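You operate a simulated robot arm through the tools that you are given. There is no shell and no other tool.

The job below is to be done with a simulated two-armed robot. You get a single attempt, and the scene is never put back.

Task
Take the lid off the tub that says "setting" on the wooden packing table and lay it down there. Put the clear bottle on the shelf of the white rack. Fetch the black wheel from the wooden packing table and set it on the shelf under the wooden packing table. Take the green wiping block and put it on the deck before the large panes. Take the tub with the yellow lid and leave it in the steel drip pan. Take the cork pad on the shelf under the high cabinet and put it away on the pad tray. Put the black wheel block on top of the card block. The order is free. Set down upright: clear bottle, tub with the yellow lid, black wheel block.

Only the result counts: the job must be done as asked and must still hold three seconds after the hand-in. Knocking over, shifting, dropping, spilling or breaking anything else fails it. Lids that push on must go on centred and level and be pressed home; caps that screw on are set level and turned clockwise until they are tight.

Robot
Two 7-joint arms with two-finger grippers on one trunk, on a base that drives. Base frame: it is fixed to the floor where the robot stands at the start and does not move with it; the origin is under the middle of the robot, x ahead of it, y to its left, z up; the surface under the hand at the start is at about z = 0.8. Units: m, rad, N and s.
The left shoulder is at the start at [0.04, 0.17, 1.148], the right one opposite. With the tool pointing down near the work surface each hand reaches from about 0.2 to 0.68 m from the robot's upright axis, wherever it stands, measured 20 degrees to its own side. Places, roughly: black wheel (5x5x2 cm) [0.6, -0.6, 0.8]; black wheel block (6x5x7 cm) [-0.3, -7.5, 1]; card block (8x8x5 cm) [-0.4, -6.9, 1]; clear bottle [0.5, 0.25, 1]; cork pad (5x5x2 cm) [-0.5, -6.8, 1]; deck before the large panes [4.4, -0.3, 0.3]; green wiping block (7x5x4 cm) [0.4, -0.7, 0.8]; pad tray (16x18 cm) [7.62, -4.96, 0.32]; shelf of the white rack [2.6, 0.8, 1]; shelf under the wooden packing table [0.7, -0.5, 0.2]; steel drip pan (22x17x5 cm) [0.8, -1.3, 0.8]; tub with the blue lid, tub with the green lid [0.75, 0, 0.75]; tub with the yellow lid [0.5, -1.5, 0.75]. Payload 2.69 kg a hand.
The tool frame of a hand sits at the grasp point between the pads (the TCP): z along the fingers, y along the line on which they close. The tips reach 0.02 m beyond it. Largest opening 0.1 m; the body of the gripper starts 0.063 m behind the TCP.
Orientation is that of the tool frame in the base frame, as a unit quaternion [x, y, z, w]. With the fingers straight down and closing along the base's y, the tool's x points along the base's -x, its y along +y and its z along -z.

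Tools
- The arms move only by the tool send_rows. It takes "left_commands", "right_commands" or both (then of equal length, played together; a hand with none holds still); each is a list of rows, each a list of 7 numbers: the shift along the tool's x, y, z in units of 300 mm (1.0 is 300 mm), then the turn, a rotation vector about the tool's x, y, z in units of 120 degrees (1.0 is 120 degrees), then the opening in per cent of the stroke, from 0 (shut) to 100 (fully open). In form: [[tx, ty, tz, ax, ay, az, jaw], ...]. A call has 1 to 20 rows; each row is the pose to reach, as a shift and turn from the pose commanded when the call began, along the tool's axes at that moment. A call with a number of a shift or a turn outside -1 to 1 is refused whole. A row lasts 0.2 s, in which the tool goes at most 0.05 m and 0.15 rad; a call with a longer step from one row to the next is refused whole, and so is a gripper value outside its range. Where a pose cannot be reached the arm comes as near as it can. A force on the tool above 40 N (or 10 N above the force at the start of the call, whichever is more), or a blocked arm, ends the call early, and 0.2 s more pass. Each finger travels about 0.108 m/s and halts on what it meets, pressing with about 41 N; the grip force reading is that of the motor and also rises with nothing between the fingers. The clock runs only during rows and for 0.2 s after the last one: add rows that repeat a pose to give the fingers time. The reply holds the time, the measured pose of the TCP, the force on the tool along the base axes, the opening and the grip force, in the units named above and with some noise, with the torque about the TCP (base axes, N m) and any sound that the robot's microphone picked up.
- Cameras (640 x 400 px; columns grow to the right, rows downward): "scene" is now at [0.1737, -0.0393, 1.0949]; the picture's right is [-0.34, -0.94, 0.01], its down [-0.08, 0.02, -1.00] and it looks along [0.94, -0.34, -0.08] (base axes); focal length 214 px, centre (320, 200). "left" rides on the left gripper at [0.07, 0.018, -0.099] in its tool frame; the picture's right is [-0.26, 0.97, 0.00], its down [-0.75, -0.20, -0.63] and it looks along [-0.61, -0.16, 0.78] (tool axes); focal length 230 px, centre (320, 200). "right" rides on the right gripper at [0.07, -0.019, -0.099] in its tool frame; the picture's right is [0.26, 0.97, 0.00], its down [-0.75, 0.20, -0.63] and it looks along [-0.61, 0.16, 0.78] (tool axes); focal length 230 px, centre (320, 200). There is no depth. A picture from a camera that has moved, and an enlarged one, comes with that camera's place and axes in the base frame and with its lens. The place of the scene camera against the robot may be out by one fixed shift of up to 0.012 m in any direction.
- grab_frame(camera): a new picture of that camera. It takes no simulated time.
- raise_lower(by): slides the trunk up (or, below 0, down) by that many m; the arms and the scene camera ride with it, the base frame stays. It gives what a move gives, with no picture.
- steer(legs): drives the robot by 1 to 6 legs, each [ahead, turn to the left] in m and rad, along the robot's own axes; the way and the turn of a leg run together, so that a leg with both is an arc; at most 1.5 m and 3.142 rad a leg. The arms and the cameras ride along, it lands a little off, and it stops where it bumps. It gives what a move gives.
- turn_head(pan, tilt): turns the head with the scene camera to pan (to the left, within 1.047 rad either way) and tilt (down, from -0.506 to 1.204), counted from straight ahead of the robot. It gives what a move gives.
- enlarge(camera, box): a new picture of the part [left, top, right, bottom] of that camera's present view, enlarged. It takes no simulated time.
- finish_job(): hands the job in; it is judged then, once.

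Nothing tells you exact positions but the pictures and the camera data. Unless the task says otherwise, let go and move clear before handing in.

The tools are called after "Call:" as name(argument=value, ...) on one line, values as JSON. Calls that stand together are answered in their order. send_rows: Moves the arms, as the interface text tells. Its arguments: {"type":"object","properties":{"left_commands":{"type":"array","items":{"type":"array","items":{"type":"number"}}},"right_commands":{"type":"array","items":{"type":"array","items":{"type":"number"}}}},"required":[]} The other tools are called the same way: raise_lower (by) slides the trunk up or down; steer (legs) drives the base; turn_head (pan, tilt) turns the head that bears the scene camera; grab_frame (camera) takes a picture; enlarge (camera, box) takes an enlarged picture of a part of a camera's view; finish_job () hands the job in.

At the start:

```text
t: 0.0
left_tool_pos: [0.432, -0.0129, 1.1509]
left_ee_rot: [0.001, 1.0, 0.0, -0.001]
left_ft_force: [-0.1, 0.1, 0.4]
left_ft_torque: [0.01, -0.05, -0.02]
left_width: 0.0999
left_grip_force: 0.1
right_tool_pos: [0.4299, -0.3545, 1.085]
right_ee_rot: [0.0, 1.0, 0.001, 0.0]
right_ft_force: [0.7, -1.0, -0.1]
right_ft_torque: [0.03, 0.0, 0.01]
right_width: 0.1001
right_grip_force: 0.0
trunk travel left (down, up): [-0.375, 0.315]
robot x, y, heading: [0.0002, -0.0011, 0.003]
head pan, tilt: [-0.344, 0.068]
```

scene: 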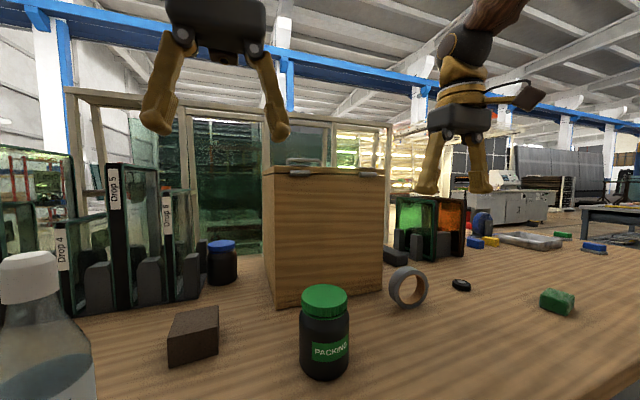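
right: 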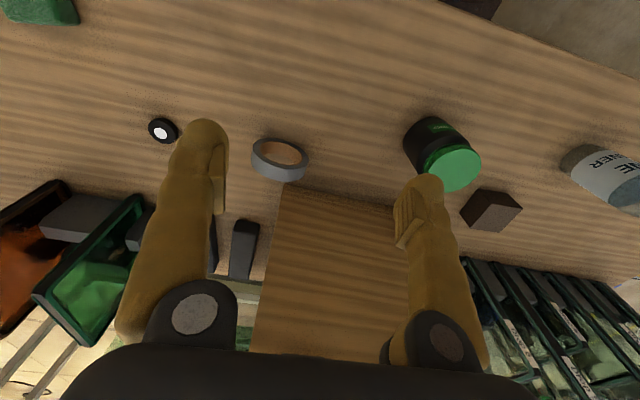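
left: 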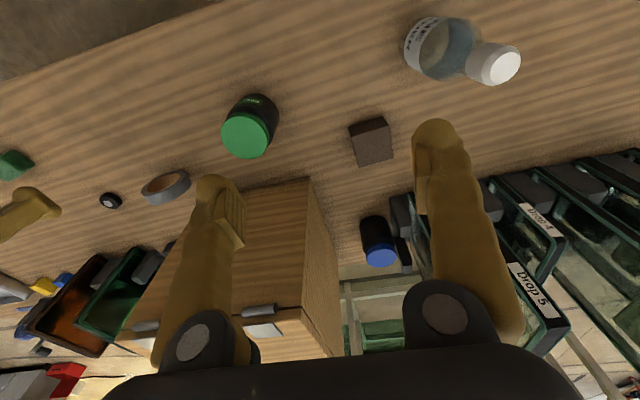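

I see the wooden packing table with a green-lidded tub ("PACKING"), a blue-lidded tub, the bottle at the left, the wheel and the green block to the right. I'll look around with the head first to locate everything.

Call:
grab_frame(camera="scene")

Call:
enlarge(camera="scene", box=[180, 220, 260, 300])

Call:
enlarge(camera="scene", box=[380, 180, 640, 340])

Call:
enlarge(camera="left", box=[340, 200, 440, 280])

```text
taken
camera scene: at [0.1737, -0.0393, 1.0949], right [-0.34, -0.94, 0.01], down [-0.08, 0.02, -1.0], along [0.94, -0.34, -0.08], focal length 214 px, centre (320, 200)
```

scene: 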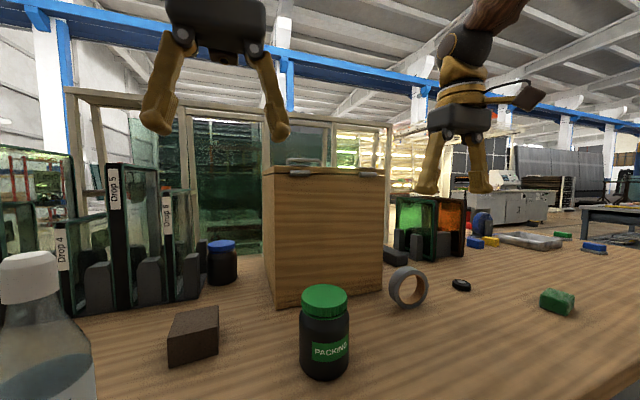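

```text
5.00 times, centred on (220, 260) of scene
camera zoom: at [0.1737, -0.0393, 1.0949], right [-0.34, -0.94, 0.01], down [-0.08, 0.02, -1.0], along [0.94, -0.34, -0.08], focal length 1072 px, centre (820, -100)
```

zoom: 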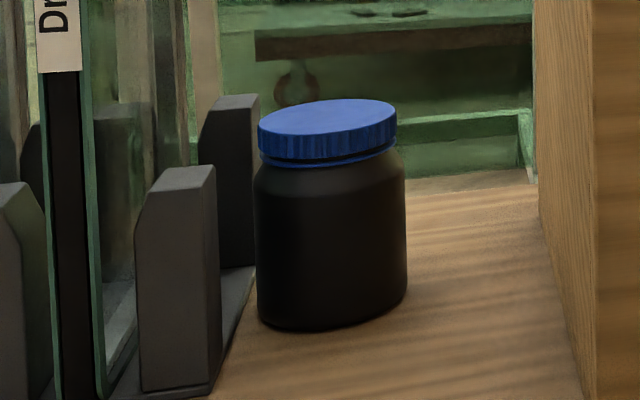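

```text
2.46 times, centred on (510, 260) of scene
camera zoom: at [0.1737, -0.0393, 1.0949], right [-0.34, -0.94, 0.01], down [-0.08, 0.02, -1.0], along [0.94, -0.34, -0.08], focal length 528 px, centre (-148, 52)
```

zoom: 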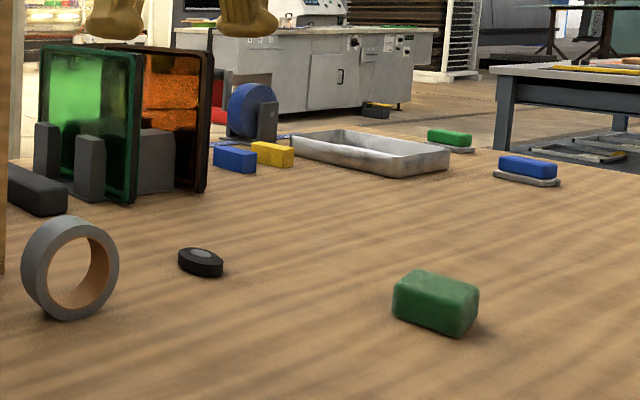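

```text
5.00 times, centred on (390, 240) of left
camera zoom: at [0.3621, 0.0058, 1.2497], right [0.26, 0.97, 0.0], down [0.75, -0.2, 0.63], along [0.61, -0.16, -0.78], focal length 1150 px, centre (-30, 0)
```

zoom: 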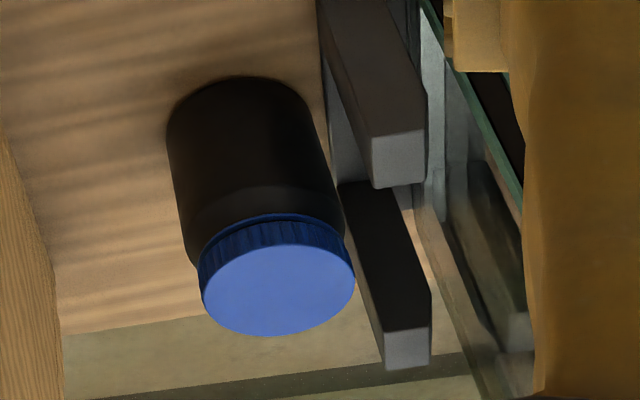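

The green-lidded tub says "PACKING"; the blue one's label is not visible yet. I'll look around more before acting.

Call:
turn_head(pan=0.6, tilt=0.45)

Call:
grab_frame(camera="scene")

Call:
turn_head(pan=-0.9, tilt=0.5)

Call:
grab_frame(camera="scene")

Call:
turn_head(pan=0.0, tilt=0.7)

Call:
grab_frame(camera="scene")

```text
t: 1.2
left_tool_pos: [0.4137, -0.0129, 1.1578]
left_ee_rot: [-0.001, 1.0, 0.001, 0.009]
left_ft_force: [0.1, -0.8, 0.2]
left_ft_torque: [-0.01, 0.03, -0.01]
left_width: 0.1
left_grip_force: 0.0
right_tool_pos: [0.4137, -0.3542, 1.0926]
right_ee_rot: [-0.001, 1.0, 0.0, 0.008]
right_ft_force: [-0.5, -0.4, 0.6]
right_ft_torque: [0.03, 0.0, 0.0]
right_width: 0.1
right_grip_force: 0.1
trunk travel left (down, up): [-0.375, 0.315]
robot x, y, heading: [0.0011, 0.0023, -0.002]
head pan, tilt: [0.6, 0.45]
```

```text
taken
camera scene: at [0.1628, 0.0433, 1.0597], right [0.56, -0.83, -0.01], down [-0.37, -0.25, -0.89], along [0.74, 0.51, -0.45], focal length 214 px, centre (320, 200)
```

scene: 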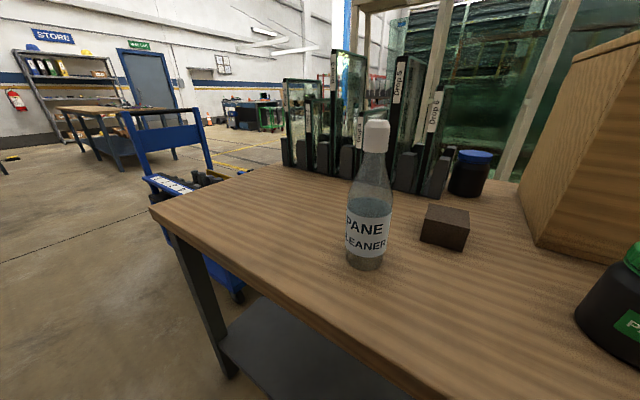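

```text
t: 2.8
left_tool_pos: [0.4141, -0.0123, 1.158]
left_ee_rot: [0.0, 1.0, 0.001, 0.008]
left_ft_force: [0.4, 0.4, 0.9]
left_ft_torque: [0.0, -0.02, -0.01]
left_width: 0.0998
left_grip_force: 0.0
right_tool_pos: [0.4122, -0.354, 1.0923]
right_ee_rot: [-0.001, 1.0, 0.001, 0.007]
right_ft_force: [-0.6, -0.5, 0.2]
right_ft_torque: [-0.02, 0.03, -0.01]
right_width: 0.0998
right_grip_force: 0.2
trunk travel left (down, up): [-0.375, 0.315]
robot x, y, heading: [0.0009, 0.0011, -0.001]
head pan, tilt: [-0.901, 0.499]
```

```text
taken
camera scene: at [0.1434, -0.0798, 1.0555], right [-0.78, -0.62, 0.01], down [-0.31, 0.38, -0.87], along [0.54, -0.69, -0.49], focal length 214 px, centre (320, 200)
```

scene: 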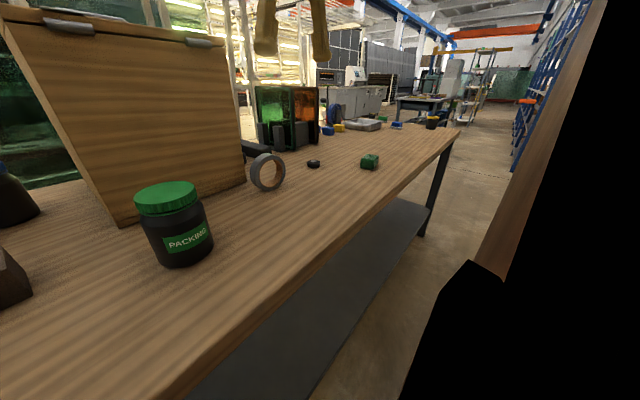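

```text
t: 4.0
left_tool_pos: [0.4144, -0.0121, 1.1583]
left_ee_rot: [0.0, 1.0, 0.001, 0.008]
left_ft_force: [-0.1, 1.1, 0.4]
left_ft_torque: [0.01, 0.03, 0.02]
left_width: 0.1
left_grip_force: 0.1
right_tool_pos: [0.413, -0.3546, 1.0928]
right_ee_rot: [0.0, 1.0, 0.002, 0.008]
right_ft_force: [-0.5, -0.2, 0.1]
right_ft_torque: [-0.01, 0.0, -0.03]
right_width: 0.0999
right_grip_force: 0.1
trunk travel left (down, up): [-0.375, 0.315]
robot x, y, heading: [0.0015, -0.0006, 0.002]
head pan, tilt: [0.0, 0.7]
```

```text
taken
camera scene: at [0.1715, -0.0086, 1.0373], right [0.0, -1.0, 0.0], down [-0.66, 0.0, -0.75], along [0.75, 0.0, -0.66], focal length 214 px, centre (320, 200)
```

scene: 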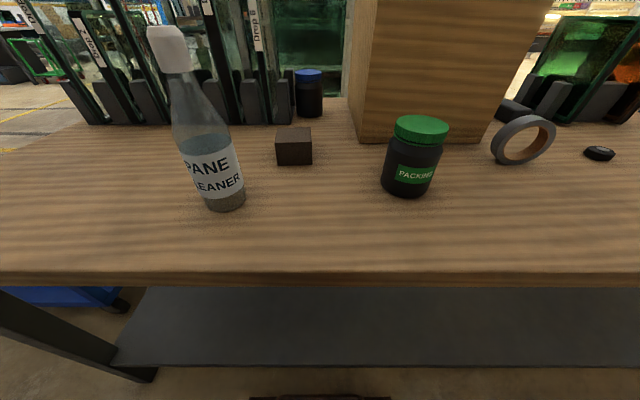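

Table top is at about z=0.80; the blue-lidded tub is at about (0.81, 0.02), green at (0.475, -0.145). I'll raise the trunk for a better overview and look around.

Call:
raise_lower(by=0.3)

Call:
turn_head(pan=0.0, tilt=0.6)

Call:
grab_frame(camera="scene")

Call:
turn_head(pan=-1.0, tilt=0.35)

Call:
grab_frame(camera="scene")

Call:
turn_head(pan=0.8, tilt=0.2)

Call:
grab_frame(camera="scene")

Call:
turn_head(pan=0.0, tilt=0.0)

Call:
grab_frame(camera="scene")

Call:
turn_head(pan=0.0, tilt=1.2)

Call:
grab_frame(camera="scene")

```text
t: 7.0
left_tool_pos: [0.4139, -0.012, 1.4574]
left_ee_rot: [0.0, 1.0, 0.001, 0.008]
left_ft_force: [0.3, -0.1, -0.1]
left_ft_torque: [-0.01, -0.02, 0.01]
left_width: 0.1
left_grip_force: 0.1
right_tool_pos: [0.4131, -0.3538, 1.3911]
right_ee_rot: [0.0, 1.0, 0.001, 0.008]
right_ft_force: [0.2, -0.8, 0.3]
right_ft_torque: [0.0, -0.01, -0.01]
right_width: 0.0998
right_grip_force: 0.2
trunk travel left (down, up): [-0.675, 0.015]
robot x, y, heading: [0.0, -0.0059, -0.002]
head pan, tilt: [0.0, 0.7]
```

```text
t: 7.7
left_tool_pos: [0.4143, -0.0126, 1.4578]
left_ee_rot: [0.0, 1.0, 0.001, 0.008]
left_ft_force: [-0.1, -0.5, 0.0]
left_ft_torque: [0.0, -0.01, 0.0]
left_width: 0.0998
left_grip_force: 0.0
right_tool_pos: [0.4138, -0.354, 1.3924]
right_ee_rot: [0.0, 1.0, 0.002, 0.008]
right_ft_force: [1.0, 0.3, 0.2]
right_ft_torque: [0.02, -0.03, -0.02]
right_width: 0.1001
right_grip_force: 0.0
trunk travel left (down, up): [-0.675, 0.015]
robot x, y, heading: [0.001, 0.0041, -0.0]
head pan, tilt: [0.0, 0.6]
```

```text
taken
camera scene: at [0.1802, -0.0086, 1.3458], right [0.0, -1.0, 0.0], down [-0.58, 0.0, -0.81], along [0.81, 0.0, -0.58], focal length 214 px, centre (320, 200)
```

scene: 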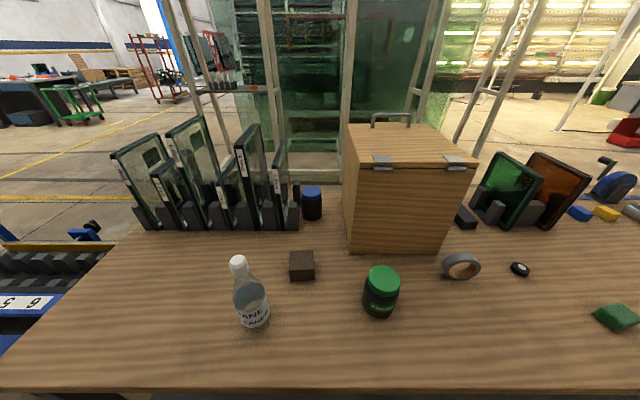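

```text
t: 9.0
left_tool_pos: [0.4132, -0.0126, 1.4578]
left_ee_rot: [0.0, 1.0, 0.0, 0.008]
left_ft_force: [0.1, 0.4, 0.7]
left_ft_torque: [-0.03, -0.03, 0.01]
left_width: 0.0999
left_grip_force: 0.0
right_tool_pos: [0.4146, -0.3544, 1.3924]
right_ee_rot: [0.0, 1.0, 0.002, 0.008]
right_ft_force: [0.0, -0.2, -0.4]
right_ft_torque: [-0.01, 0.01, -0.05]
right_width: 0.1
right_grip_force: 0.1
trunk travel left (down, up): [-0.675, 0.015]
robot x, y, heading: [0.0043, -0.0009, -0.006]
head pan, tilt: [-1.0, 0.351]
```

```text
taken
camera scene: at [0.1426, -0.0869, 1.3692], right [-0.84, -0.54, 0.01], down [-0.2, 0.29, -0.94], along [0.5, -0.79, -0.35], focal length 214 px, centre (320, 200)
```

scene: 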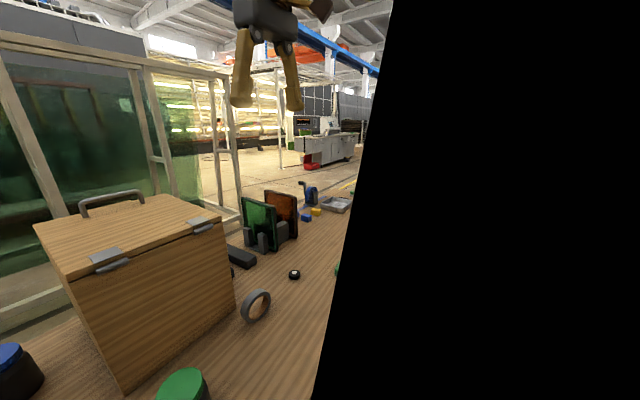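

```text
t: 10.8
left_tool_pos: [0.4135, -0.0126, 1.4583]
left_ee_rot: [0.0, 1.0, 0.002, 0.008]
left_ft_force: [-0.3, 1.0, 0.8]
left_ft_torque: [-0.02, 0.02, -0.01]
left_width: 0.1001
left_grip_force: 0.0
right_tool_pos: [0.4135, -0.355, 1.3911]
right_ee_rot: [0.0, 1.0, 0.001, 0.008]
right_ft_force: [-0.9, -0.6, 0.2]
right_ft_torque: [-0.01, 0.02, 0.0]
right_width: 0.1
right_grip_force: 0.1
trunk travel left (down, up): [-0.675, 0.015]
robot x, y, heading: [-0.0007, -0.0029, 0.001]
head pan, tilt: [0.799, 0.201]
```

```text
taken
camera scene: at [0.1575, 0.0582, 1.383], right [0.72, -0.7, -0.01], down [-0.16, -0.14, -0.98], along [0.68, 0.7, -0.21], focal length 214 px, centre (320, 200)
```

scene: 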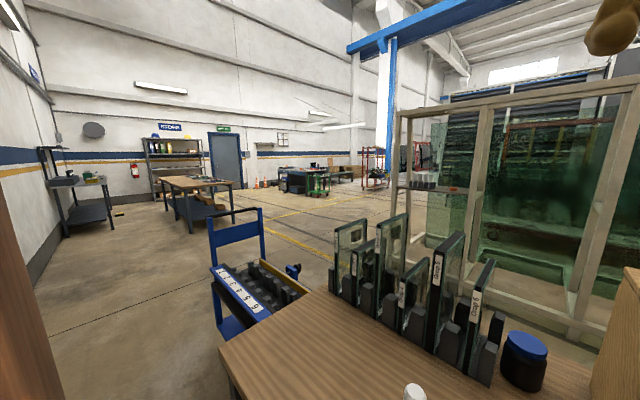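

```text
t: 11.9
left_tool_pos: [0.4143, -0.0134, 1.4574]
left_ee_rot: [0.0, 1.0, 0.001, 0.008]
left_ft_force: [0.3, 0.1, 0.8]
left_ft_torque: [0.0, 0.02, 0.02]
left_width: 0.1
left_grip_force: 0.1
right_tool_pos: [0.4136, -0.3546, 1.3929]
right_ee_rot: [0.0, 1.0, 0.001, 0.008]
right_ft_force: [0.0, 1.2, 0.0]
right_ft_torque: [0.0, 0.02, 0.02]
right_width: 0.1
right_grip_force: 0.1
trunk travel left (down, up): [-0.675, 0.015]
robot x, y, heading: [-0.0014, -0.0028, 0.004]
head pan, tilt: [0.0, 0.0]
```

```text
taken
camera scene: at [0.1828, -0.0085, 1.401], right [0.0, -1.0, 0.0], down [-0.02, 0.0, -1.0], along [1.0, 0.0, -0.02], focal length 214 px, centre (320, 200)
```

scene: 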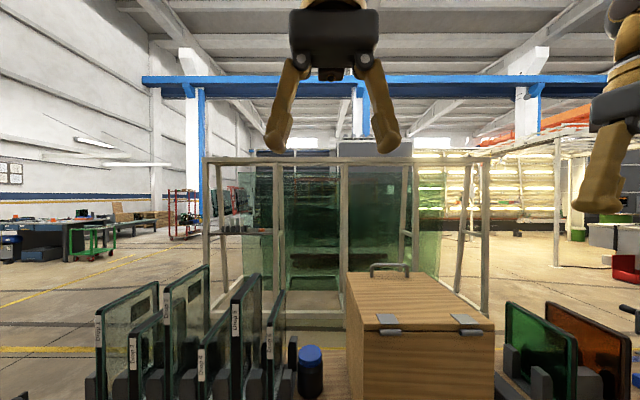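

```text
t: 13.3
left_tool_pos: [0.4143, -0.0131, 1.4585]
left_ee_rot: [0.0, 1.0, 0.001, 0.008]
left_ft_force: [0.8, 0.9, -0.6]
left_ft_torque: [0.03, 0.02, 0.06]
left_width: 0.1
left_grip_force: 0.1
right_tool_pos: [0.4127, -0.3531, 1.3917]
right_ee_rot: [0.0, 1.0, 0.001, 0.007]
right_ft_force: [-0.1, 0.4, 0.5]
right_ft_torque: [-0.02, -0.01, -0.01]
right_width: 0.1001
right_grip_force: 0.1
trunk travel left (down, up): [-0.675, 0.015]
robot x, y, heading: [0.0004, -0.0014, -0.001]
head pan, tilt: [0.0, 1.201]
```

```text
taken
camera scene: at [0.147, -0.0086, 1.3018], right [0.0, -1.0, 0.0], down [-0.94, 0.0, -0.35], along [0.35, 0.0, -0.94], focal length 214 px, centre (320, 200)
```

scene: 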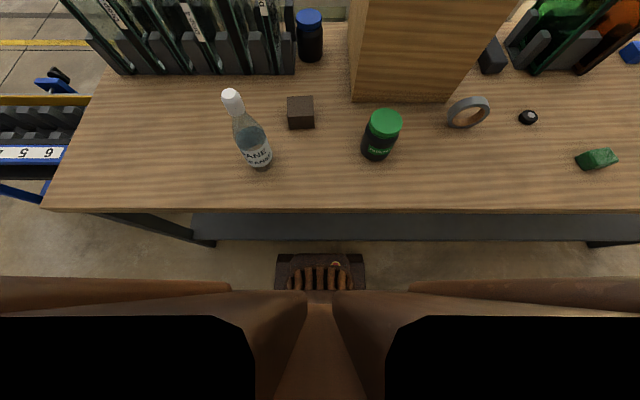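

Raised for an overview. I'll zoom in on the white rack's shelf and the far objects, then check the right part of the table.

Call:
turn_head(pan=0.2, tilt=0.2)

Call:
grab_frame(camera="scene")

Call:
enlarge(camera="scene", box=[200, 60, 440, 210])

Call:
enlarge(camera="scene", box=[200, 130, 340, 220])

Call:
turn_head(pan=-0.6, tilt=0.3)

Call:
grab_frame(camera="scene")

Call:
enlarge(camera="scene", box=[400, 100, 640, 250])

```text
t: 14.6
left_tool_pos: [0.414, -0.0127, 1.4581]
left_ee_rot: [0.0, 1.0, 0.001, 0.008]
left_ft_force: [-0.1, 1.0, 0.1]
left_ft_torque: [0.03, 0.02, -0.04]
left_width: 0.1001
left_grip_force: 0.1
right_tool_pos: [0.4134, -0.3542, 1.3911]
right_ee_rot: [0.0, 1.0, 0.001, 0.008]
right_ft_force: [-0.3, 0.8, 0.1]
right_ft_torque: [0.0, 0.01, 0.0]
right_width: 0.0998
right_grip_force: 0.0
trunk travel left (down, up): [-0.675, 0.015]
robot x, y, heading: [-0.0019, 0.0004, -0.0]
head pan, tilt: [0.201, 0.201]
```

```text
taken
camera scene: at [0.1838, 0.01, 1.3825], right [0.2, -0.98, 0.0], down [-0.21, -0.04, -0.98], along [0.96, 0.2, -0.22], focal length 214 px, centre (320, 200)
```

scene: 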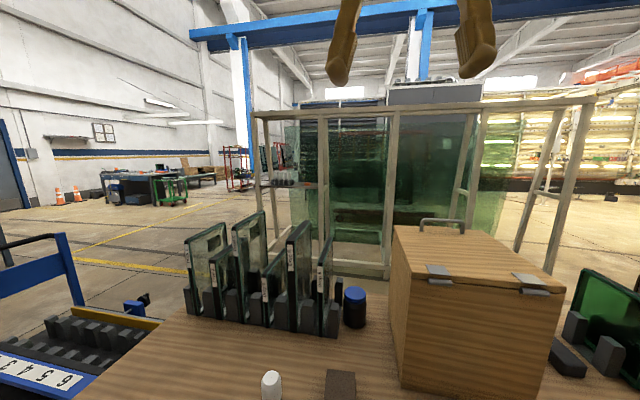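

```text
2.67 times, centred on (320, 135) of scene
camera zoom: at [0.1838, 0.01, 1.3825], right [0.2, -0.98, 0.0], down [-0.21, -0.04, -0.98], along [0.96, 0.2, -0.22], focal length 572 px, centre (320, 373)
```

zoom: 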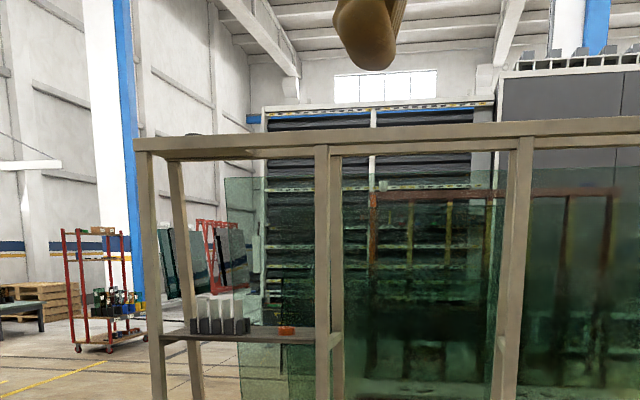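

```text
4.44 times, centred on (270, 175) of scene
camera zoom: at [0.1838, 0.01, 1.3825], right [0.2, -0.98, 0.0], down [-0.21, -0.04, -0.98], along [0.96, 0.2, -0.22], focal length 953 px, centre (542, 311)
```

zoom: 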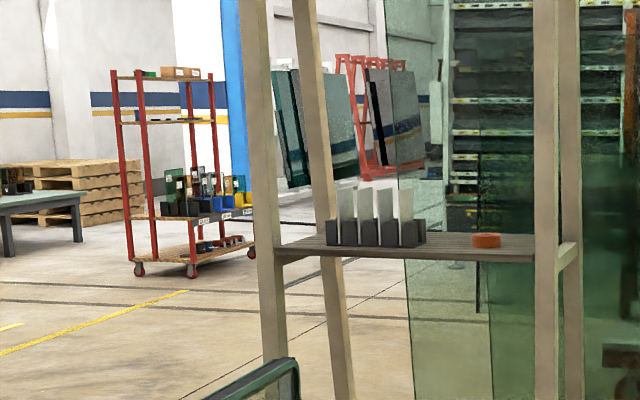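

```text
t: 15.7
left_tool_pos: [0.4146, -0.014, 1.4582]
left_ee_rot: [0.0, 1.0, 0.001, 0.008]
left_ft_force: [-0.6, 0.3, 0.0]
left_ft_torque: [0.02, 0.0, -0.02]
left_width: 0.0999
left_grip_force: 0.0
right_tool_pos: [0.4146, -0.3544, 1.3918]
right_ee_rot: [0.0, 1.0, 0.001, 0.007]
right_ft_force: [-0.6, 0.2, 0.0]
right_ft_torque: [0.01, 0.01, 0.02]
right_width: 0.0999
right_grip_force: 0.1
trunk travel left (down, up): [-0.675, 0.015]
robot x, y, heading: [0.0013, -0.0034, -0.001]
head pan, tilt: [-0.6, 0.3]
```

```text
taken
camera scene: at [0.1694, -0.0613, 1.3735], right [-0.56, -0.83, 0.01], down [-0.26, 0.17, -0.95], along [0.78, -0.54, -0.31], focal length 214 px, centre (320, 200)
```

scene: 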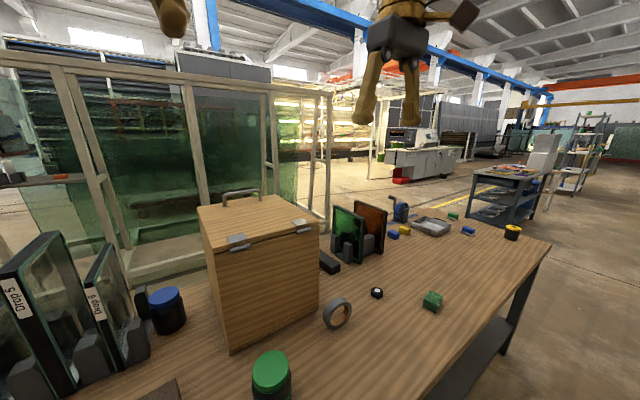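

```text
2.67 times, centred on (520, 175) of scene
camera zoom: at [0.1694, -0.0613, 1.3735], right [-0.56, -0.83, 0.01], down [-0.26, 0.17, -0.95], along [0.78, -0.54, -0.31], focal length 572 px, centre (-213, 267)
```

zoom: 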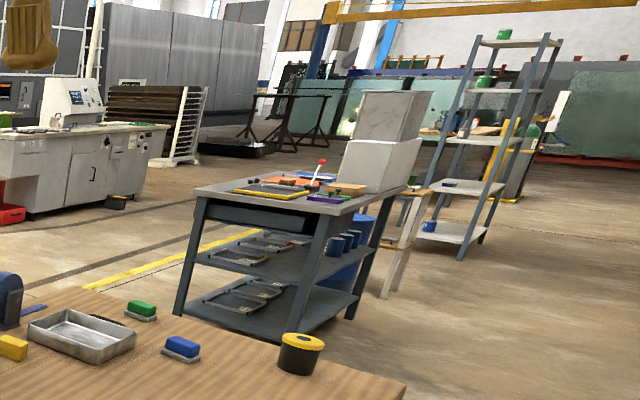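

The white rack is the A-frame behind the table with a shelf on its left; the yellow-lidded tub is at the table's right end. First I'll back off and look to the right to work at the wheel and green block.

Call:
steer(legs=[[-0.2, 0], [0, -1.571]])

Call:
turn_head(pan=0.0, tilt=0.25)

Call:
grab_frame(camera="scene")

Call:
turn_head(pan=-0.9, tilt=0.25)

Call:
grab_frame(camera="scene")

```text
t: 21.2
left_tool_pos: [-0.2136, -0.4149, 1.4581]
left_ee_rot: [0.706, 0.708, -0.005, 0.006]
left_ft_force: [0.5, -0.1, 0.2]
left_ft_torque: [0.01, -0.01, 0.0]
left_width: 0.1002
left_grip_force: 0.0
right_tool_pos: [-0.5541, -0.4141, 1.3918]
right_ee_rot: [0.706, 0.709, -0.006, 0.005]
right_ft_force: [-0.9, -0.1, -0.2]
right_ft_torque: [0.02, 0.01, -0.03]
right_width: 0.1
right_grip_force: 0.1
trunk travel left (down, up): [-0.675, 0.015]
robot x, y, heading: [-0.1897, -0.0006, -1.568]
head pan, tilt: [-0.6, 0.3]
```

```text
t: 22.2
left_tool_pos: [-0.2113, -0.392, 1.4645]
left_ee_rot: [0.707, 0.707, -0.01, 0.013]
left_ft_force: [-0.2, -0.9, -0.7]
left_ft_torque: [0.03, 0.03, -0.02]
left_width: 0.1002
left_grip_force: 0.1
right_tool_pos: [-0.5527, -0.3925, 1.3991]
right_ee_rot: [0.706, 0.708, -0.009, 0.013]
right_ft_force: [0.9, -0.5, -0.4]
right_ft_torque: [-0.01, 0.01, -0.02]
right_width: 0.0998
right_grip_force: 0.1
trunk travel left (down, up): [-0.675, 0.015]
robot x, y, heading: [-0.193, 0.0005, -1.567]
head pan, tilt: [0.0, 0.25]
```

```text
taken
camera scene: at [-0.1923, -0.1959, 1.3779], right [-1.0, 0.0, 0.0], down [0.0, 0.26, -0.96], along [0.0, -0.96, -0.26], focal length 214 px, centre (320, 200)
```

scene: 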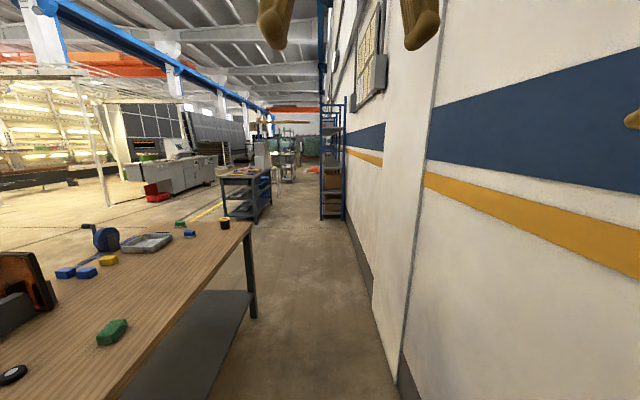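

```text
t: 23.4
left_tool_pos: [-0.2147, -0.3938, 1.4628]
left_ee_rot: [0.706, 0.709, -0.01, 0.013]
left_ft_force: [-0.5, -0.2, 0.8]
left_ft_torque: [0.01, 0.0, -0.02]
left_width: 0.1001
left_grip_force: 0.1
right_tool_pos: [-0.5539, -0.3943, 1.3976]
right_ee_rot: [0.706, 0.708, -0.01, 0.012]
right_ft_force: [-0.1, -1.0, -0.2]
right_ft_torque: [0.0, 0.0, -0.02]
right_width: 0.1
right_grip_force: 0.0
trunk travel left (down, up): [-0.675, 0.015]
robot x, y, heading: [-0.1959, 0.0002, -1.571]
head pan, tilt: [-0.901, 0.25]
```

```text
taken
camera scene: at [-0.2661, -0.161, 1.3785], right [-0.62, 0.78, 0.01], down [0.19, 0.17, -0.97], along [-0.76, -0.6, -0.26], focal length 214 px, centre (320, 200)
```

scene: 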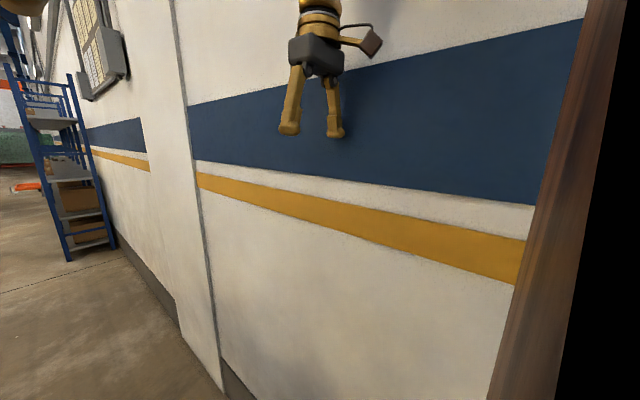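

A wall lies behind the robot at about x=-0.64, so the aisle is narrow. I'll tuck the hands inward and then drive along the table to about y=-0.6.

Call:
send_rows(left_commands=[[0, 0.15, 0, 0, 0, 0, 100], [0, 0.3, 0, 0, 0, 0, 100], [0, 0.4, 0, 0, 0, 0, 100], [0, 0.4, 0, 0, 0, 0, 100]], right_commands=[[0, 0.15, 0, 0, 0, 0, 100], [0, 0.3, 0, 0, 0, 0, 100], [0, 0.45, 0, 0, 0, 0, 100], [0, 0.55, 0, 0, 0, 0, 100]])

Call:
steer(legs=[[0.15, 0.25], [0.45, -0.25]])

Call:
turn_head(pan=0.5, tilt=0.5)

Call:
grab_frame(camera="scene")

```text
t: 24.4
left_tool_pos: [-0.0909, -0.3912, 1.4626]
left_ee_rot: [0.706, 0.708, -0.012, 0.012]
left_ft_force: [0.9, -1.4, 0.3]
left_ft_torque: [0.02, 0.0, -0.01]
left_width: 0.1001
left_grip_force: 0.0
right_tool_pos: [-0.3879, -0.3906, 1.3988]
right_ee_rot: [0.706, 0.708, -0.01, 0.011]
right_ft_force: [-0.1, 0.3, -1.0]
right_ft_torque: [0.01, 0.02, 0.02]
right_width: 0.0999
right_grip_force: 0.1
trunk travel left (down, up): [-0.675, 0.015]
robot x, y, heading: [-0.1888, -0.0006, -1.568]
head pan, tilt: [-0.901, 0.25]
```

```text
t: 28.1
left_tool_pos: [-0.0148, -0.9781, 1.4652]
left_ee_rot: [0.705, 0.709, -0.012, 0.016]
left_ft_force: [-0.3, 0.3, 0.6]
left_ft_torque: [-0.12, -0.08, 0.03]
left_width: 0.0999
left_grip_force: 0.1
right_tool_pos: [-0.3111, -0.9817, 1.4005]
right_ee_rot: [0.705, 0.709, -0.012, 0.015]
right_ft_force: [-1.1, 1.8, 0.3]
right_ft_torque: [-0.15, -0.03, 0.0]
right_width: 0.0998
right_grip_force: 0.0
trunk travel left (down, up): [-0.675, 0.015]
robot x, y, heading: [-0.1015, -0.5963, -1.56]
head pan, tilt: [-0.901, 0.25]
```

```text
t: 29.6
left_tool_pos: [-0.0136, -0.9762, 1.4663]
left_ee_rot: [0.705, 0.709, -0.013, 0.016]
left_ft_force: [1.4, 0.0, -0.9]
left_ft_torque: [0.01, 0.03, -0.03]
left_width: 0.0998
left_grip_force: 0.1
right_tool_pos: [-0.3073, -0.977, 1.391]
right_ee_rot: [0.704, 0.71, -0.001, 0.003]
right_ft_force: [0.6, -0.9, -1.0]
right_ft_torque: [0.0, -0.01, -0.01]
right_width: 0.1001
right_grip_force: 0.1
trunk travel left (down, up): [-0.675, 0.015]
robot x, y, heading: [-0.106, -0.6007, -1.564]
head pan, tilt: [0.499, 0.499]
```

```text
taken
camera scene: at [-0.0614, -0.7813, 1.3545], right [-0.87, -0.49, -0.01], down [-0.23, 0.44, -0.87], along [0.43, -0.76, -0.49], focal length 214 px, centre (320, 200)
```

scene: 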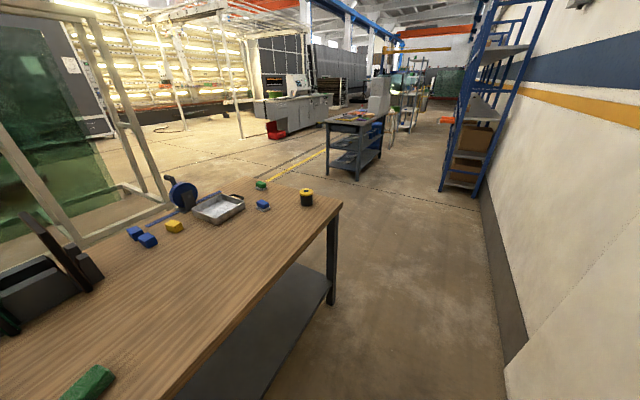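

Now I'll turn to face the table at y≈-0.6, and look down at the wheel and green block.

Call:
steer(legs=[[0, 1.564], [0.1, 0]])

Call:
turn_head(pan=0.0, tilt=0.9)

Call:
grab_frame(camera="scene")

Call:
grab_frame(camera="right")

```text
t: 30.5
left_tool_pos: [-0.0071, -0.9147, 1.4304]
left_ee_rot: [0.697, 0.716, 0.032, -0.027]
left_ft_force: [1.3, 0.1, -0.2]
left_ft_torque: [-0.08, -0.03, 0.02]
left_width: 0.0998
left_grip_force: 0.0
right_tool_pos: [-0.3039, -0.9137, 1.3589]
right_ee_rot: [0.696, 0.716, 0.039, -0.039]
right_ft_force: [-0.4, 0.7, 0.1]
right_ft_torque: [-0.07, -0.02, -0.01]
right_width: 0.0999
right_grip_force: 0.1
trunk travel left (down, up): [-0.675, 0.015]
robot x, y, heading: [-0.1063, -0.5994, -1.54]
head pan, tilt: [0.499, 0.499]
stopped in leg 1: the robot was blocked; the commanded pose is now the measured one
```

```text
t: 31.4
left_tool_pos: [-0.006, -0.9204, 1.4302]
left_ee_rot: [0.696, 0.717, 0.031, -0.027]
left_ft_force: [-0.4, -0.1, 0.5]
left_ft_torque: [0.04, -0.03, 0.02]
left_width: 0.0999
left_grip_force: 0.1
right_tool_pos: [-0.3035, -0.9196, 1.3594]
right_ee_rot: [0.696, 0.716, 0.039, -0.037]
right_ft_force: [-0.2, 0.4, 0.1]
right_ft_torque: [0.04, -0.03, -0.01]
right_width: 0.1002
right_grip_force: 0.1
trunk travel left (down, up): [-0.675, 0.015]
robot x, y, heading: [-0.106, -0.601, -1.54]
head pan, tilt: [0.0, 0.901]
```

```text
taken
camera scene: at [-0.1025, -0.7739, 1.3212], right [-1.0, -0.03, 0.0], down [-0.02, 0.79, -0.61], along [0.02, -0.61, -0.79], focal length 214 px, centre (320, 200)
```

scene: 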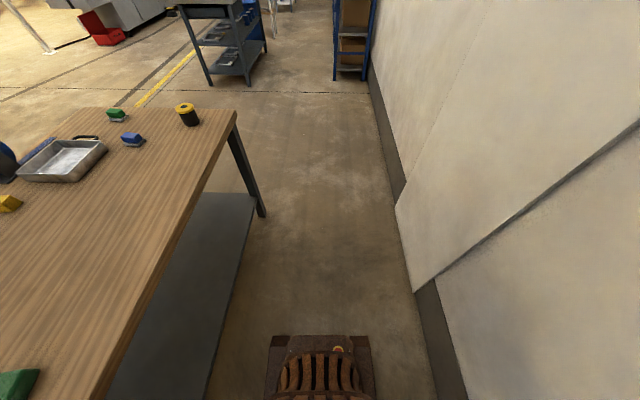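

```text
taken
camera right: at [-0.3239, -0.8607, 1.4653], right [0.96, 0.28, 0.03], down [0.22, -0.81, 0.55], along [0.18, -0.52, -0.84], focal length 230 px, centre (320, 200)
```

right: 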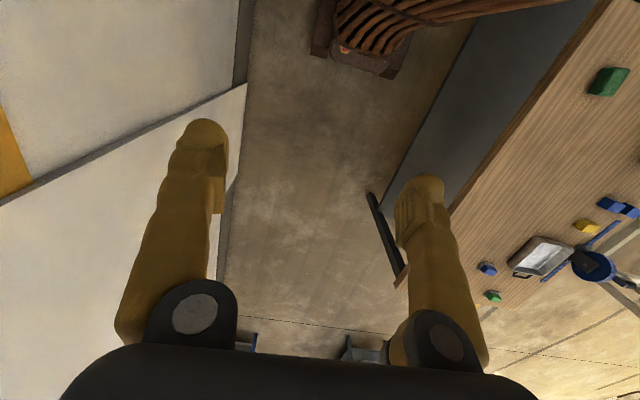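

The turn was blocked right away, perhaps by the right elbow against the wall. I'll look toward the right side to see.

Call:
turn_head(pan=-1.04, tilt=0.6)

Call:
grab_frame(camera="scene")

Call:
turn_head(pan=-1.04, tilt=0.0)

Call:
grab_frame(camera="scene")

Call:
turn_head(pan=1.04, tilt=0.4)

Call:
grab_frame(camera="scene")

Call:
grab_frame(camera="left")

```text
t: 32.7
left_tool_pos: [-0.0059, -0.9185, 1.4304]
left_ee_rot: [0.696, 0.717, 0.033, -0.026]
left_ft_force: [-0.1, 0.4, 0.1]
left_ft_torque: [0.0, -0.02, -0.03]
left_width: 0.0999
left_grip_force: 0.0
right_tool_pos: [-0.3031, -0.9181, 1.3595]
right_ee_rot: [0.695, 0.717, 0.039, -0.038]
right_ft_force: [0.0, 1.1, 0.0]
right_ft_torque: [-0.01, 0.02, 0.01]
right_width: 0.0999
right_grip_force: 0.1
trunk travel left (down, up): [-0.675, 0.015]
robot x, y, heading: [-0.1056, -0.5987, -1.55]
head pan, tilt: [-1.04, 0.6]
```

```text
taken
camera scene: at [-0.1797, -0.7446, 1.3466], right [-0.53, 0.85, 0.01], down [0.48, 0.31, -0.82], along [-0.7, -0.43, -0.57], focal length 214 px, centre (320, 200)
```

scene: 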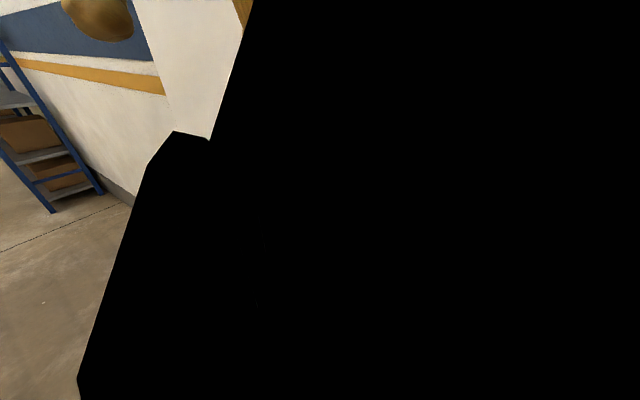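

```text
t: 33.7
left_tool_pos: [-0.0071, -0.919, 1.43]
left_ee_rot: [0.696, 0.717, 0.031, -0.026]
left_ft_force: [0.9, 0.0, -0.4]
left_ft_torque: [0.0, 0.0, -0.03]
left_width: 0.1002
left_grip_force: 0.0
right_tool_pos: [-0.3029, -0.9193, 1.3587]
right_ee_rot: [0.696, 0.716, 0.039, -0.038]
right_ft_force: [0.7, 0.0, -0.1]
right_ft_torque: [0.03, 0.04, 0.01]
right_width: 0.1001
right_grip_force: 0.0
trunk travel left (down, up): [-0.675, 0.015]
robot x, y, heading: [-0.1104, -0.5962, -1.537]
head pan, tilt: [-1.04, 0.0]
```

```text
taken
camera scene: at [-0.1811, -0.7465, 1.4017], right [-0.53, 0.85, 0.01], down [0.0, 0.02, -1.0], along [-0.85, -0.53, -0.01], focal length 214 px, centre (320, 200)
```

scene: 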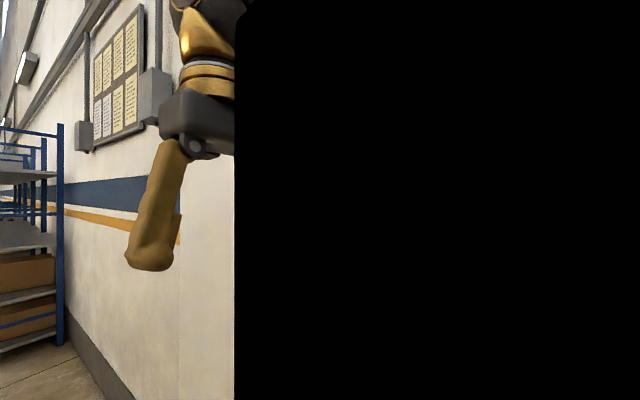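

```text
t: 35.7
left_tool_pos: [-0.0071, -0.9188, 1.4301]
left_ee_rot: [0.696, 0.717, 0.031, -0.027]
left_ft_force: [-0.4, 0.7, 0.9]
left_ft_torque: [0.02, 0.01, -0.03]
left_width: 0.1
left_grip_force: 0.1
right_tool_pos: [-0.3016, -0.9183, 1.3595]
right_ee_rot: [0.695, 0.717, 0.039, -0.038]
right_ft_force: [-0.5, 1.0, 0.0]
right_ft_torque: [-0.03, 0.02, 0.03]
right_width: 0.1003
right_grip_force: 0.1
trunk travel left (down, up): [-0.675, 0.015]
robot x, y, heading: [-0.1055, -0.5976, -1.543]
head pan, tilt: [1.04, 0.4]
```

```text
taken
camera scene: at [-0.0236, -0.7425, 1.3648], right [-0.48, -0.88, -0.01], down [-0.34, 0.2, -0.92], along [0.81, -0.44, -0.4], focal length 214 px, centre (320, 200)
```

scene: 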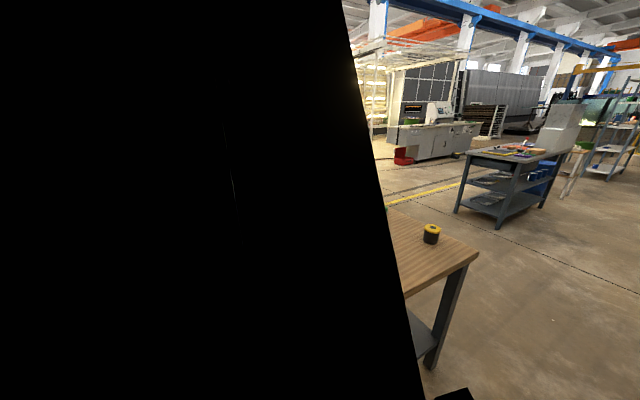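

```text
taken
camera left: at [0.0098, -0.857, 1.5343], right [0.97, -0.23, -0.01], down [-0.18, -0.8, 0.56], along [-0.14, -0.55, -0.83], focal length 230 px, centre (320, 200)
```

left: 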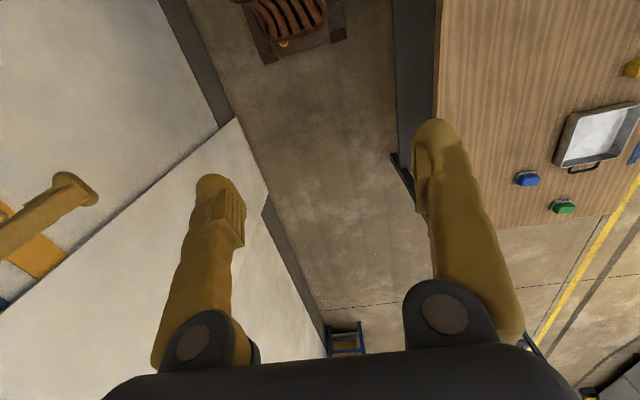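

The upper arms stick out sideways, so the elbows are probably what touches the wall. I'll stretch both hands forward to pull the elbows in, then retry the turn in small steps.

Call:
send_rows(left_commands=[[-0.15, 0, 0, 0, 0, 0, 100], [-0.3, 0, 0, 0, 0, 0, 100], [-0.45, 0, 0, 0, 0, 0, 100], [-0.6, 0, 0, 0, 0, 0, 100], [-0.6, 0, 0, 0, 0, 0, 100]], right_commands=[[-0.15, 0, 0, 0, 0, 0, 100], [-0.3, 0, 0, 0, 0, 0, 100], [-0.45, 0, 0, 0, 0, 0, 100], [-0.6, 0, 0, 0, 0, 0, 100], [-0.6, 0, 0, 0, 0, 0, 100]])

Call:
turn_head(pan=0.0, tilt=1.2)

Call:
grab_frame(camera="scene")

```text
t: 36.9
left_tool_pos: [-0.0019, -1.0965, 1.4503]
left_ee_rot: [0.698, 0.717, 0.005, 0.001]
left_ft_force: [0.5, 0.7, 0.1]
left_ft_torque: [-0.04, -0.01, -0.02]
left_width: 0.1
left_grip_force: 0.1
right_tool_pos: [-0.297, -1.1013, 1.3757]
right_ee_rot: [0.696, 0.718, 0.011, -0.009]
right_ft_force: [0.5, 1.2, 0.2]
right_ft_torque: [-0.03, 0.02, 0.01]
right_width: 0.0998
right_grip_force: 0.1
trunk travel left (down, up): [-0.675, 0.015]
robot x, y, heading: [-0.1035, -0.5993, -1.547]
head pan, tilt: [1.04, 0.4]
```

```text
t: 38.2
left_tool_pos: [-0.0027, -1.0999, 1.4493]
left_ee_rot: [0.698, 0.716, 0.007, -0.002]
left_ft_force: [0.0, 0.2, 0.5]
left_ft_torque: [-0.01, -0.01, 0.0]
left_width: 0.1
left_grip_force: 0.1
right_tool_pos: [-0.2965, -1.1024, 1.3747]
right_ee_rot: [0.697, 0.717, 0.012, -0.01]
right_ft_force: [-0.2, 0.8, 0.2]
right_ft_torque: [-0.01, 0.03, -0.03]
right_width: 0.1
right_grip_force: 0.0
trunk travel left (down, up): [-0.675, 0.015]
robot x, y, heading: [-0.1023, -0.5964, -1.545]
head pan, tilt: [0.0, 1.201]
```

```text
taken
camera scene: at [-0.1032, -0.7531, 1.3018], right [-1.0, -0.03, 0.0], down [-0.03, 0.94, -0.35], along [0.01, -0.35, -0.94], focal length 214 px, centre (320, 200)
```

scene: 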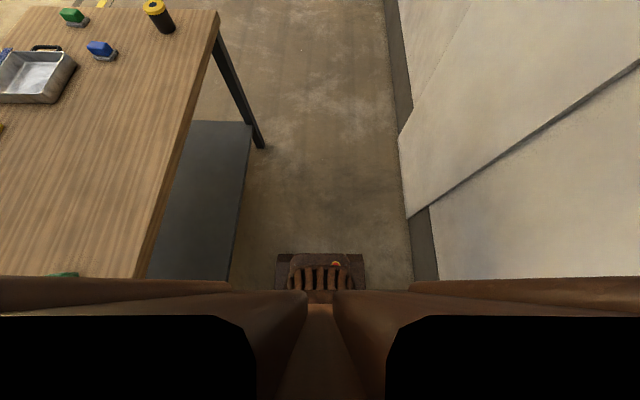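

The crossbar is the torso itself. Now I'll retry the turn a little.

Call:
steer(legs=[[0, 0.3]])

```text
t: 39.0
left_tool_pos: [0.016, -1.0489, 1.4659]
left_ee_rot: [0.683, 0.731, -0.006, 0.009]
left_ft_force: [0.2, 1.1, -0.8]
left_ft_torque: [-0.07, 0.05, 0.0]
left_width: 0.1002
left_grip_force: 0.0
right_tool_pos: [-0.2791, -1.0665, 1.3899]
right_ee_rot: [0.682, 0.732, 0.003, 0.003]
right_ft_force: [0.1, 0.5, 0.4]
right_ft_torque: [-0.02, 0.03, 0.05]
right_width: 0.1
right_grip_force: 0.0
trunk travel left (down, up): [-0.675, 0.015]
robot x, y, heading: [-0.1084, -0.5971, -1.503]
head pan, tilt: [0.0, 1.201]
stopped in leg 1: the robot was blocked; the commanded pose is now the measured one
```

Still blocked for turning left. I'll test a small turn to the right to learn which side touches.

Call:
steer(legs=[[0, -0.15]])

```text
t: 40.1
left_tool_pos: [-0.0526, -1.0649, 1.463]
left_ee_rot: [0.734, 0.679, -0.004, 0.008]
left_ft_force: [-0.1, 0.1, -0.1]
left_ft_torque: [-0.01, -0.03, -0.02]
left_width: 0.1001
left_grip_force: 0.0
right_tool_pos: [-0.3471, -1.0397, 1.3888]
right_ee_rot: [0.734, 0.679, 0.004, 0.001]
right_ft_force: [-0.5, 0.5, 0.1]
right_ft_torque: [0.02, 0.0, 0.01]
right_width: 0.1001
right_grip_force: 0.1
trunk travel left (down, up): [-0.675, 0.015]
robot x, y, heading: [-0.1026, -0.5979, -1.652]
head pan, tilt: [0.0, 1.201]
```

Right turns are free but left ones touch something unseen. I'll pitch the right hand backwards to look with its camera at what's behind/right of the robot.

Call:
send_rows(right_commands=[[0, -0.05, 0, 0, 0.07, 0, 100], [0, -0.1, 0, 0, 0.14, 0, 100], [0, -0.15, 0, 0, 0.21, 0, 100], [0, -0.15, 0, 0, 0.28, 0, 100], [0, -0.15, 0, 0, 0.35, 0, 100], [0, -0.15, 0, 0, 0.42, 0, 100], [0, -0.15, 0, 0, 0.49, 0, 100], [0, -0.15, 0, 0, 0.49, 0, 100]])

Call:
grab_frame(camera="right")

```text
t: 41.4
left_tool_pos: [-0.0481, -1.0148, 1.4791]
left_ee_rot: [0.734, 0.679, -0.018, 0.021]
left_ft_force: [0.0, 0.2, -0.1]
left_ft_torque: [-0.06, -0.01, -0.02]
left_width: 0.0999
left_grip_force: 0.1
right_tool_pos: [-0.3896, -0.9899, 1.4044]
right_ee_rot: [0.686, 0.638, 0.262, -0.235]
right_ft_force: [-0.1, -0.4, 0.1]
right_ft_torque: [-0.04, 0.02, -0.02]
right_width: 0.1001
right_grip_force: 0.1
right hand out of reach, approached as far as the arm can: row 6
trunk travel left (down, up): [-0.675, 0.015]
robot x, y, heading: [-0.1042, -0.5929, -1.65]
head pan, tilt: [0.0, 1.201]
stopped in row 6 (right hand): the arm was blocked; the commanded pose is now the measured one
```

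```text
taken
camera right: at [-0.4104, -1.0005, 1.5241], right [0.98, 0.12, 0.18], down [0.12, -0.99, -0.02], along [0.18, 0.04, -0.98], focal length 230 px, centre (320, 200)
```

right: 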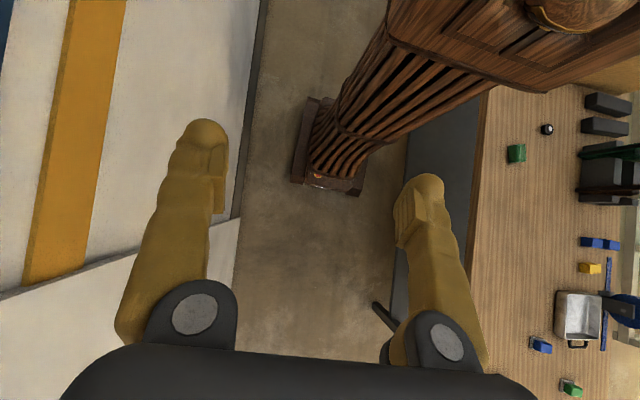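

The floor at the right side is clear and the robot's trunk is a slim column, so an arm must be touching. I'll use the left hand's camera to look back at the right arm's elbow.

Call:
send_rows(left_commands=[[0, 0, 0, 0, 0, 0.07, 100], [0, 0, 0, 0, 0, 0.14, 100], [0, 0, 0, 0, 0, 0.21, 100], [0, 0, 0, 0, 0, 0.28, 100], [0, 0, 0, 0, 0, 0.35, 100], [0, 0, 0, 0, 0, 0.42, 100], [0, 0, 0, 0, 0, 0.49, 100], [0, 0, 0, 0, 0, 0.56, 100], [0, 0, 0, 0, 0, 0.63, 100], [0, 0, 0, 0, 0, 0.7, 100], [0, 0, 0, 0, 0, 0.77, 100], [0, 0, 0, 0, 0, 0.84, 100], [0, 0, 0, 0, 0, 0.91, 100], [0, 0, 0, 0, 0, 0.98, 100]])

Call:
grab_frame(camera="left")

```text
t: 41.7
left_tool_pos: [-0.0466, -0.9934, 1.4844]
left_ee_rot: [0.753, 0.657, -0.021, 0.027]
left_ft_force: [-0.5, 1.3, -0.8]
left_ft_torque: [0.01, -0.01, 0.0]
left_width: 0.1
left_grip_force: 0.0
right_tool_pos: [-0.3866, -0.9715, 1.4081]
right_ee_rot: [0.687, 0.639, 0.257, -0.231]
right_ft_force: [0.1, -0.5, -0.6]
right_ft_torque: [0.0, 0.02, -0.04]
right_width: 0.1001
right_grip_force: 0.0
trunk travel left (down, up): [-0.675, 0.015]
robot x, y, heading: [-0.1078, -0.594, -1.651]
head pan, tilt: [0.0, 1.201]
stopped in row 1 (right hand): the arm was blocked; the commanded pose is now the measured one
```

```text
taken
camera left: at [-0.0191, -0.9216, 1.5779], right [0.92, -0.39, 0.03], down [-0.3, -0.67, 0.68], along [-0.24, -0.63, -0.74], focal length 230 px, centre (320, 200)
```

left: 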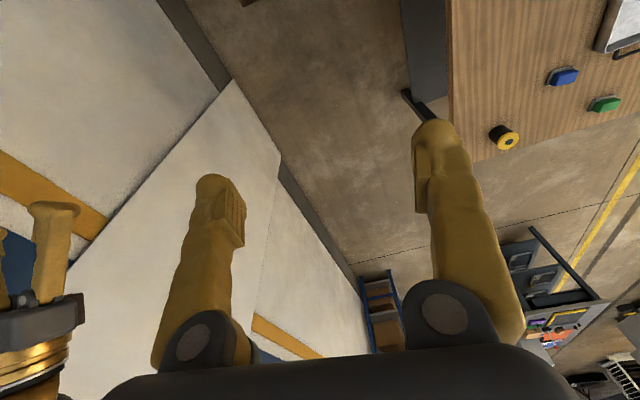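

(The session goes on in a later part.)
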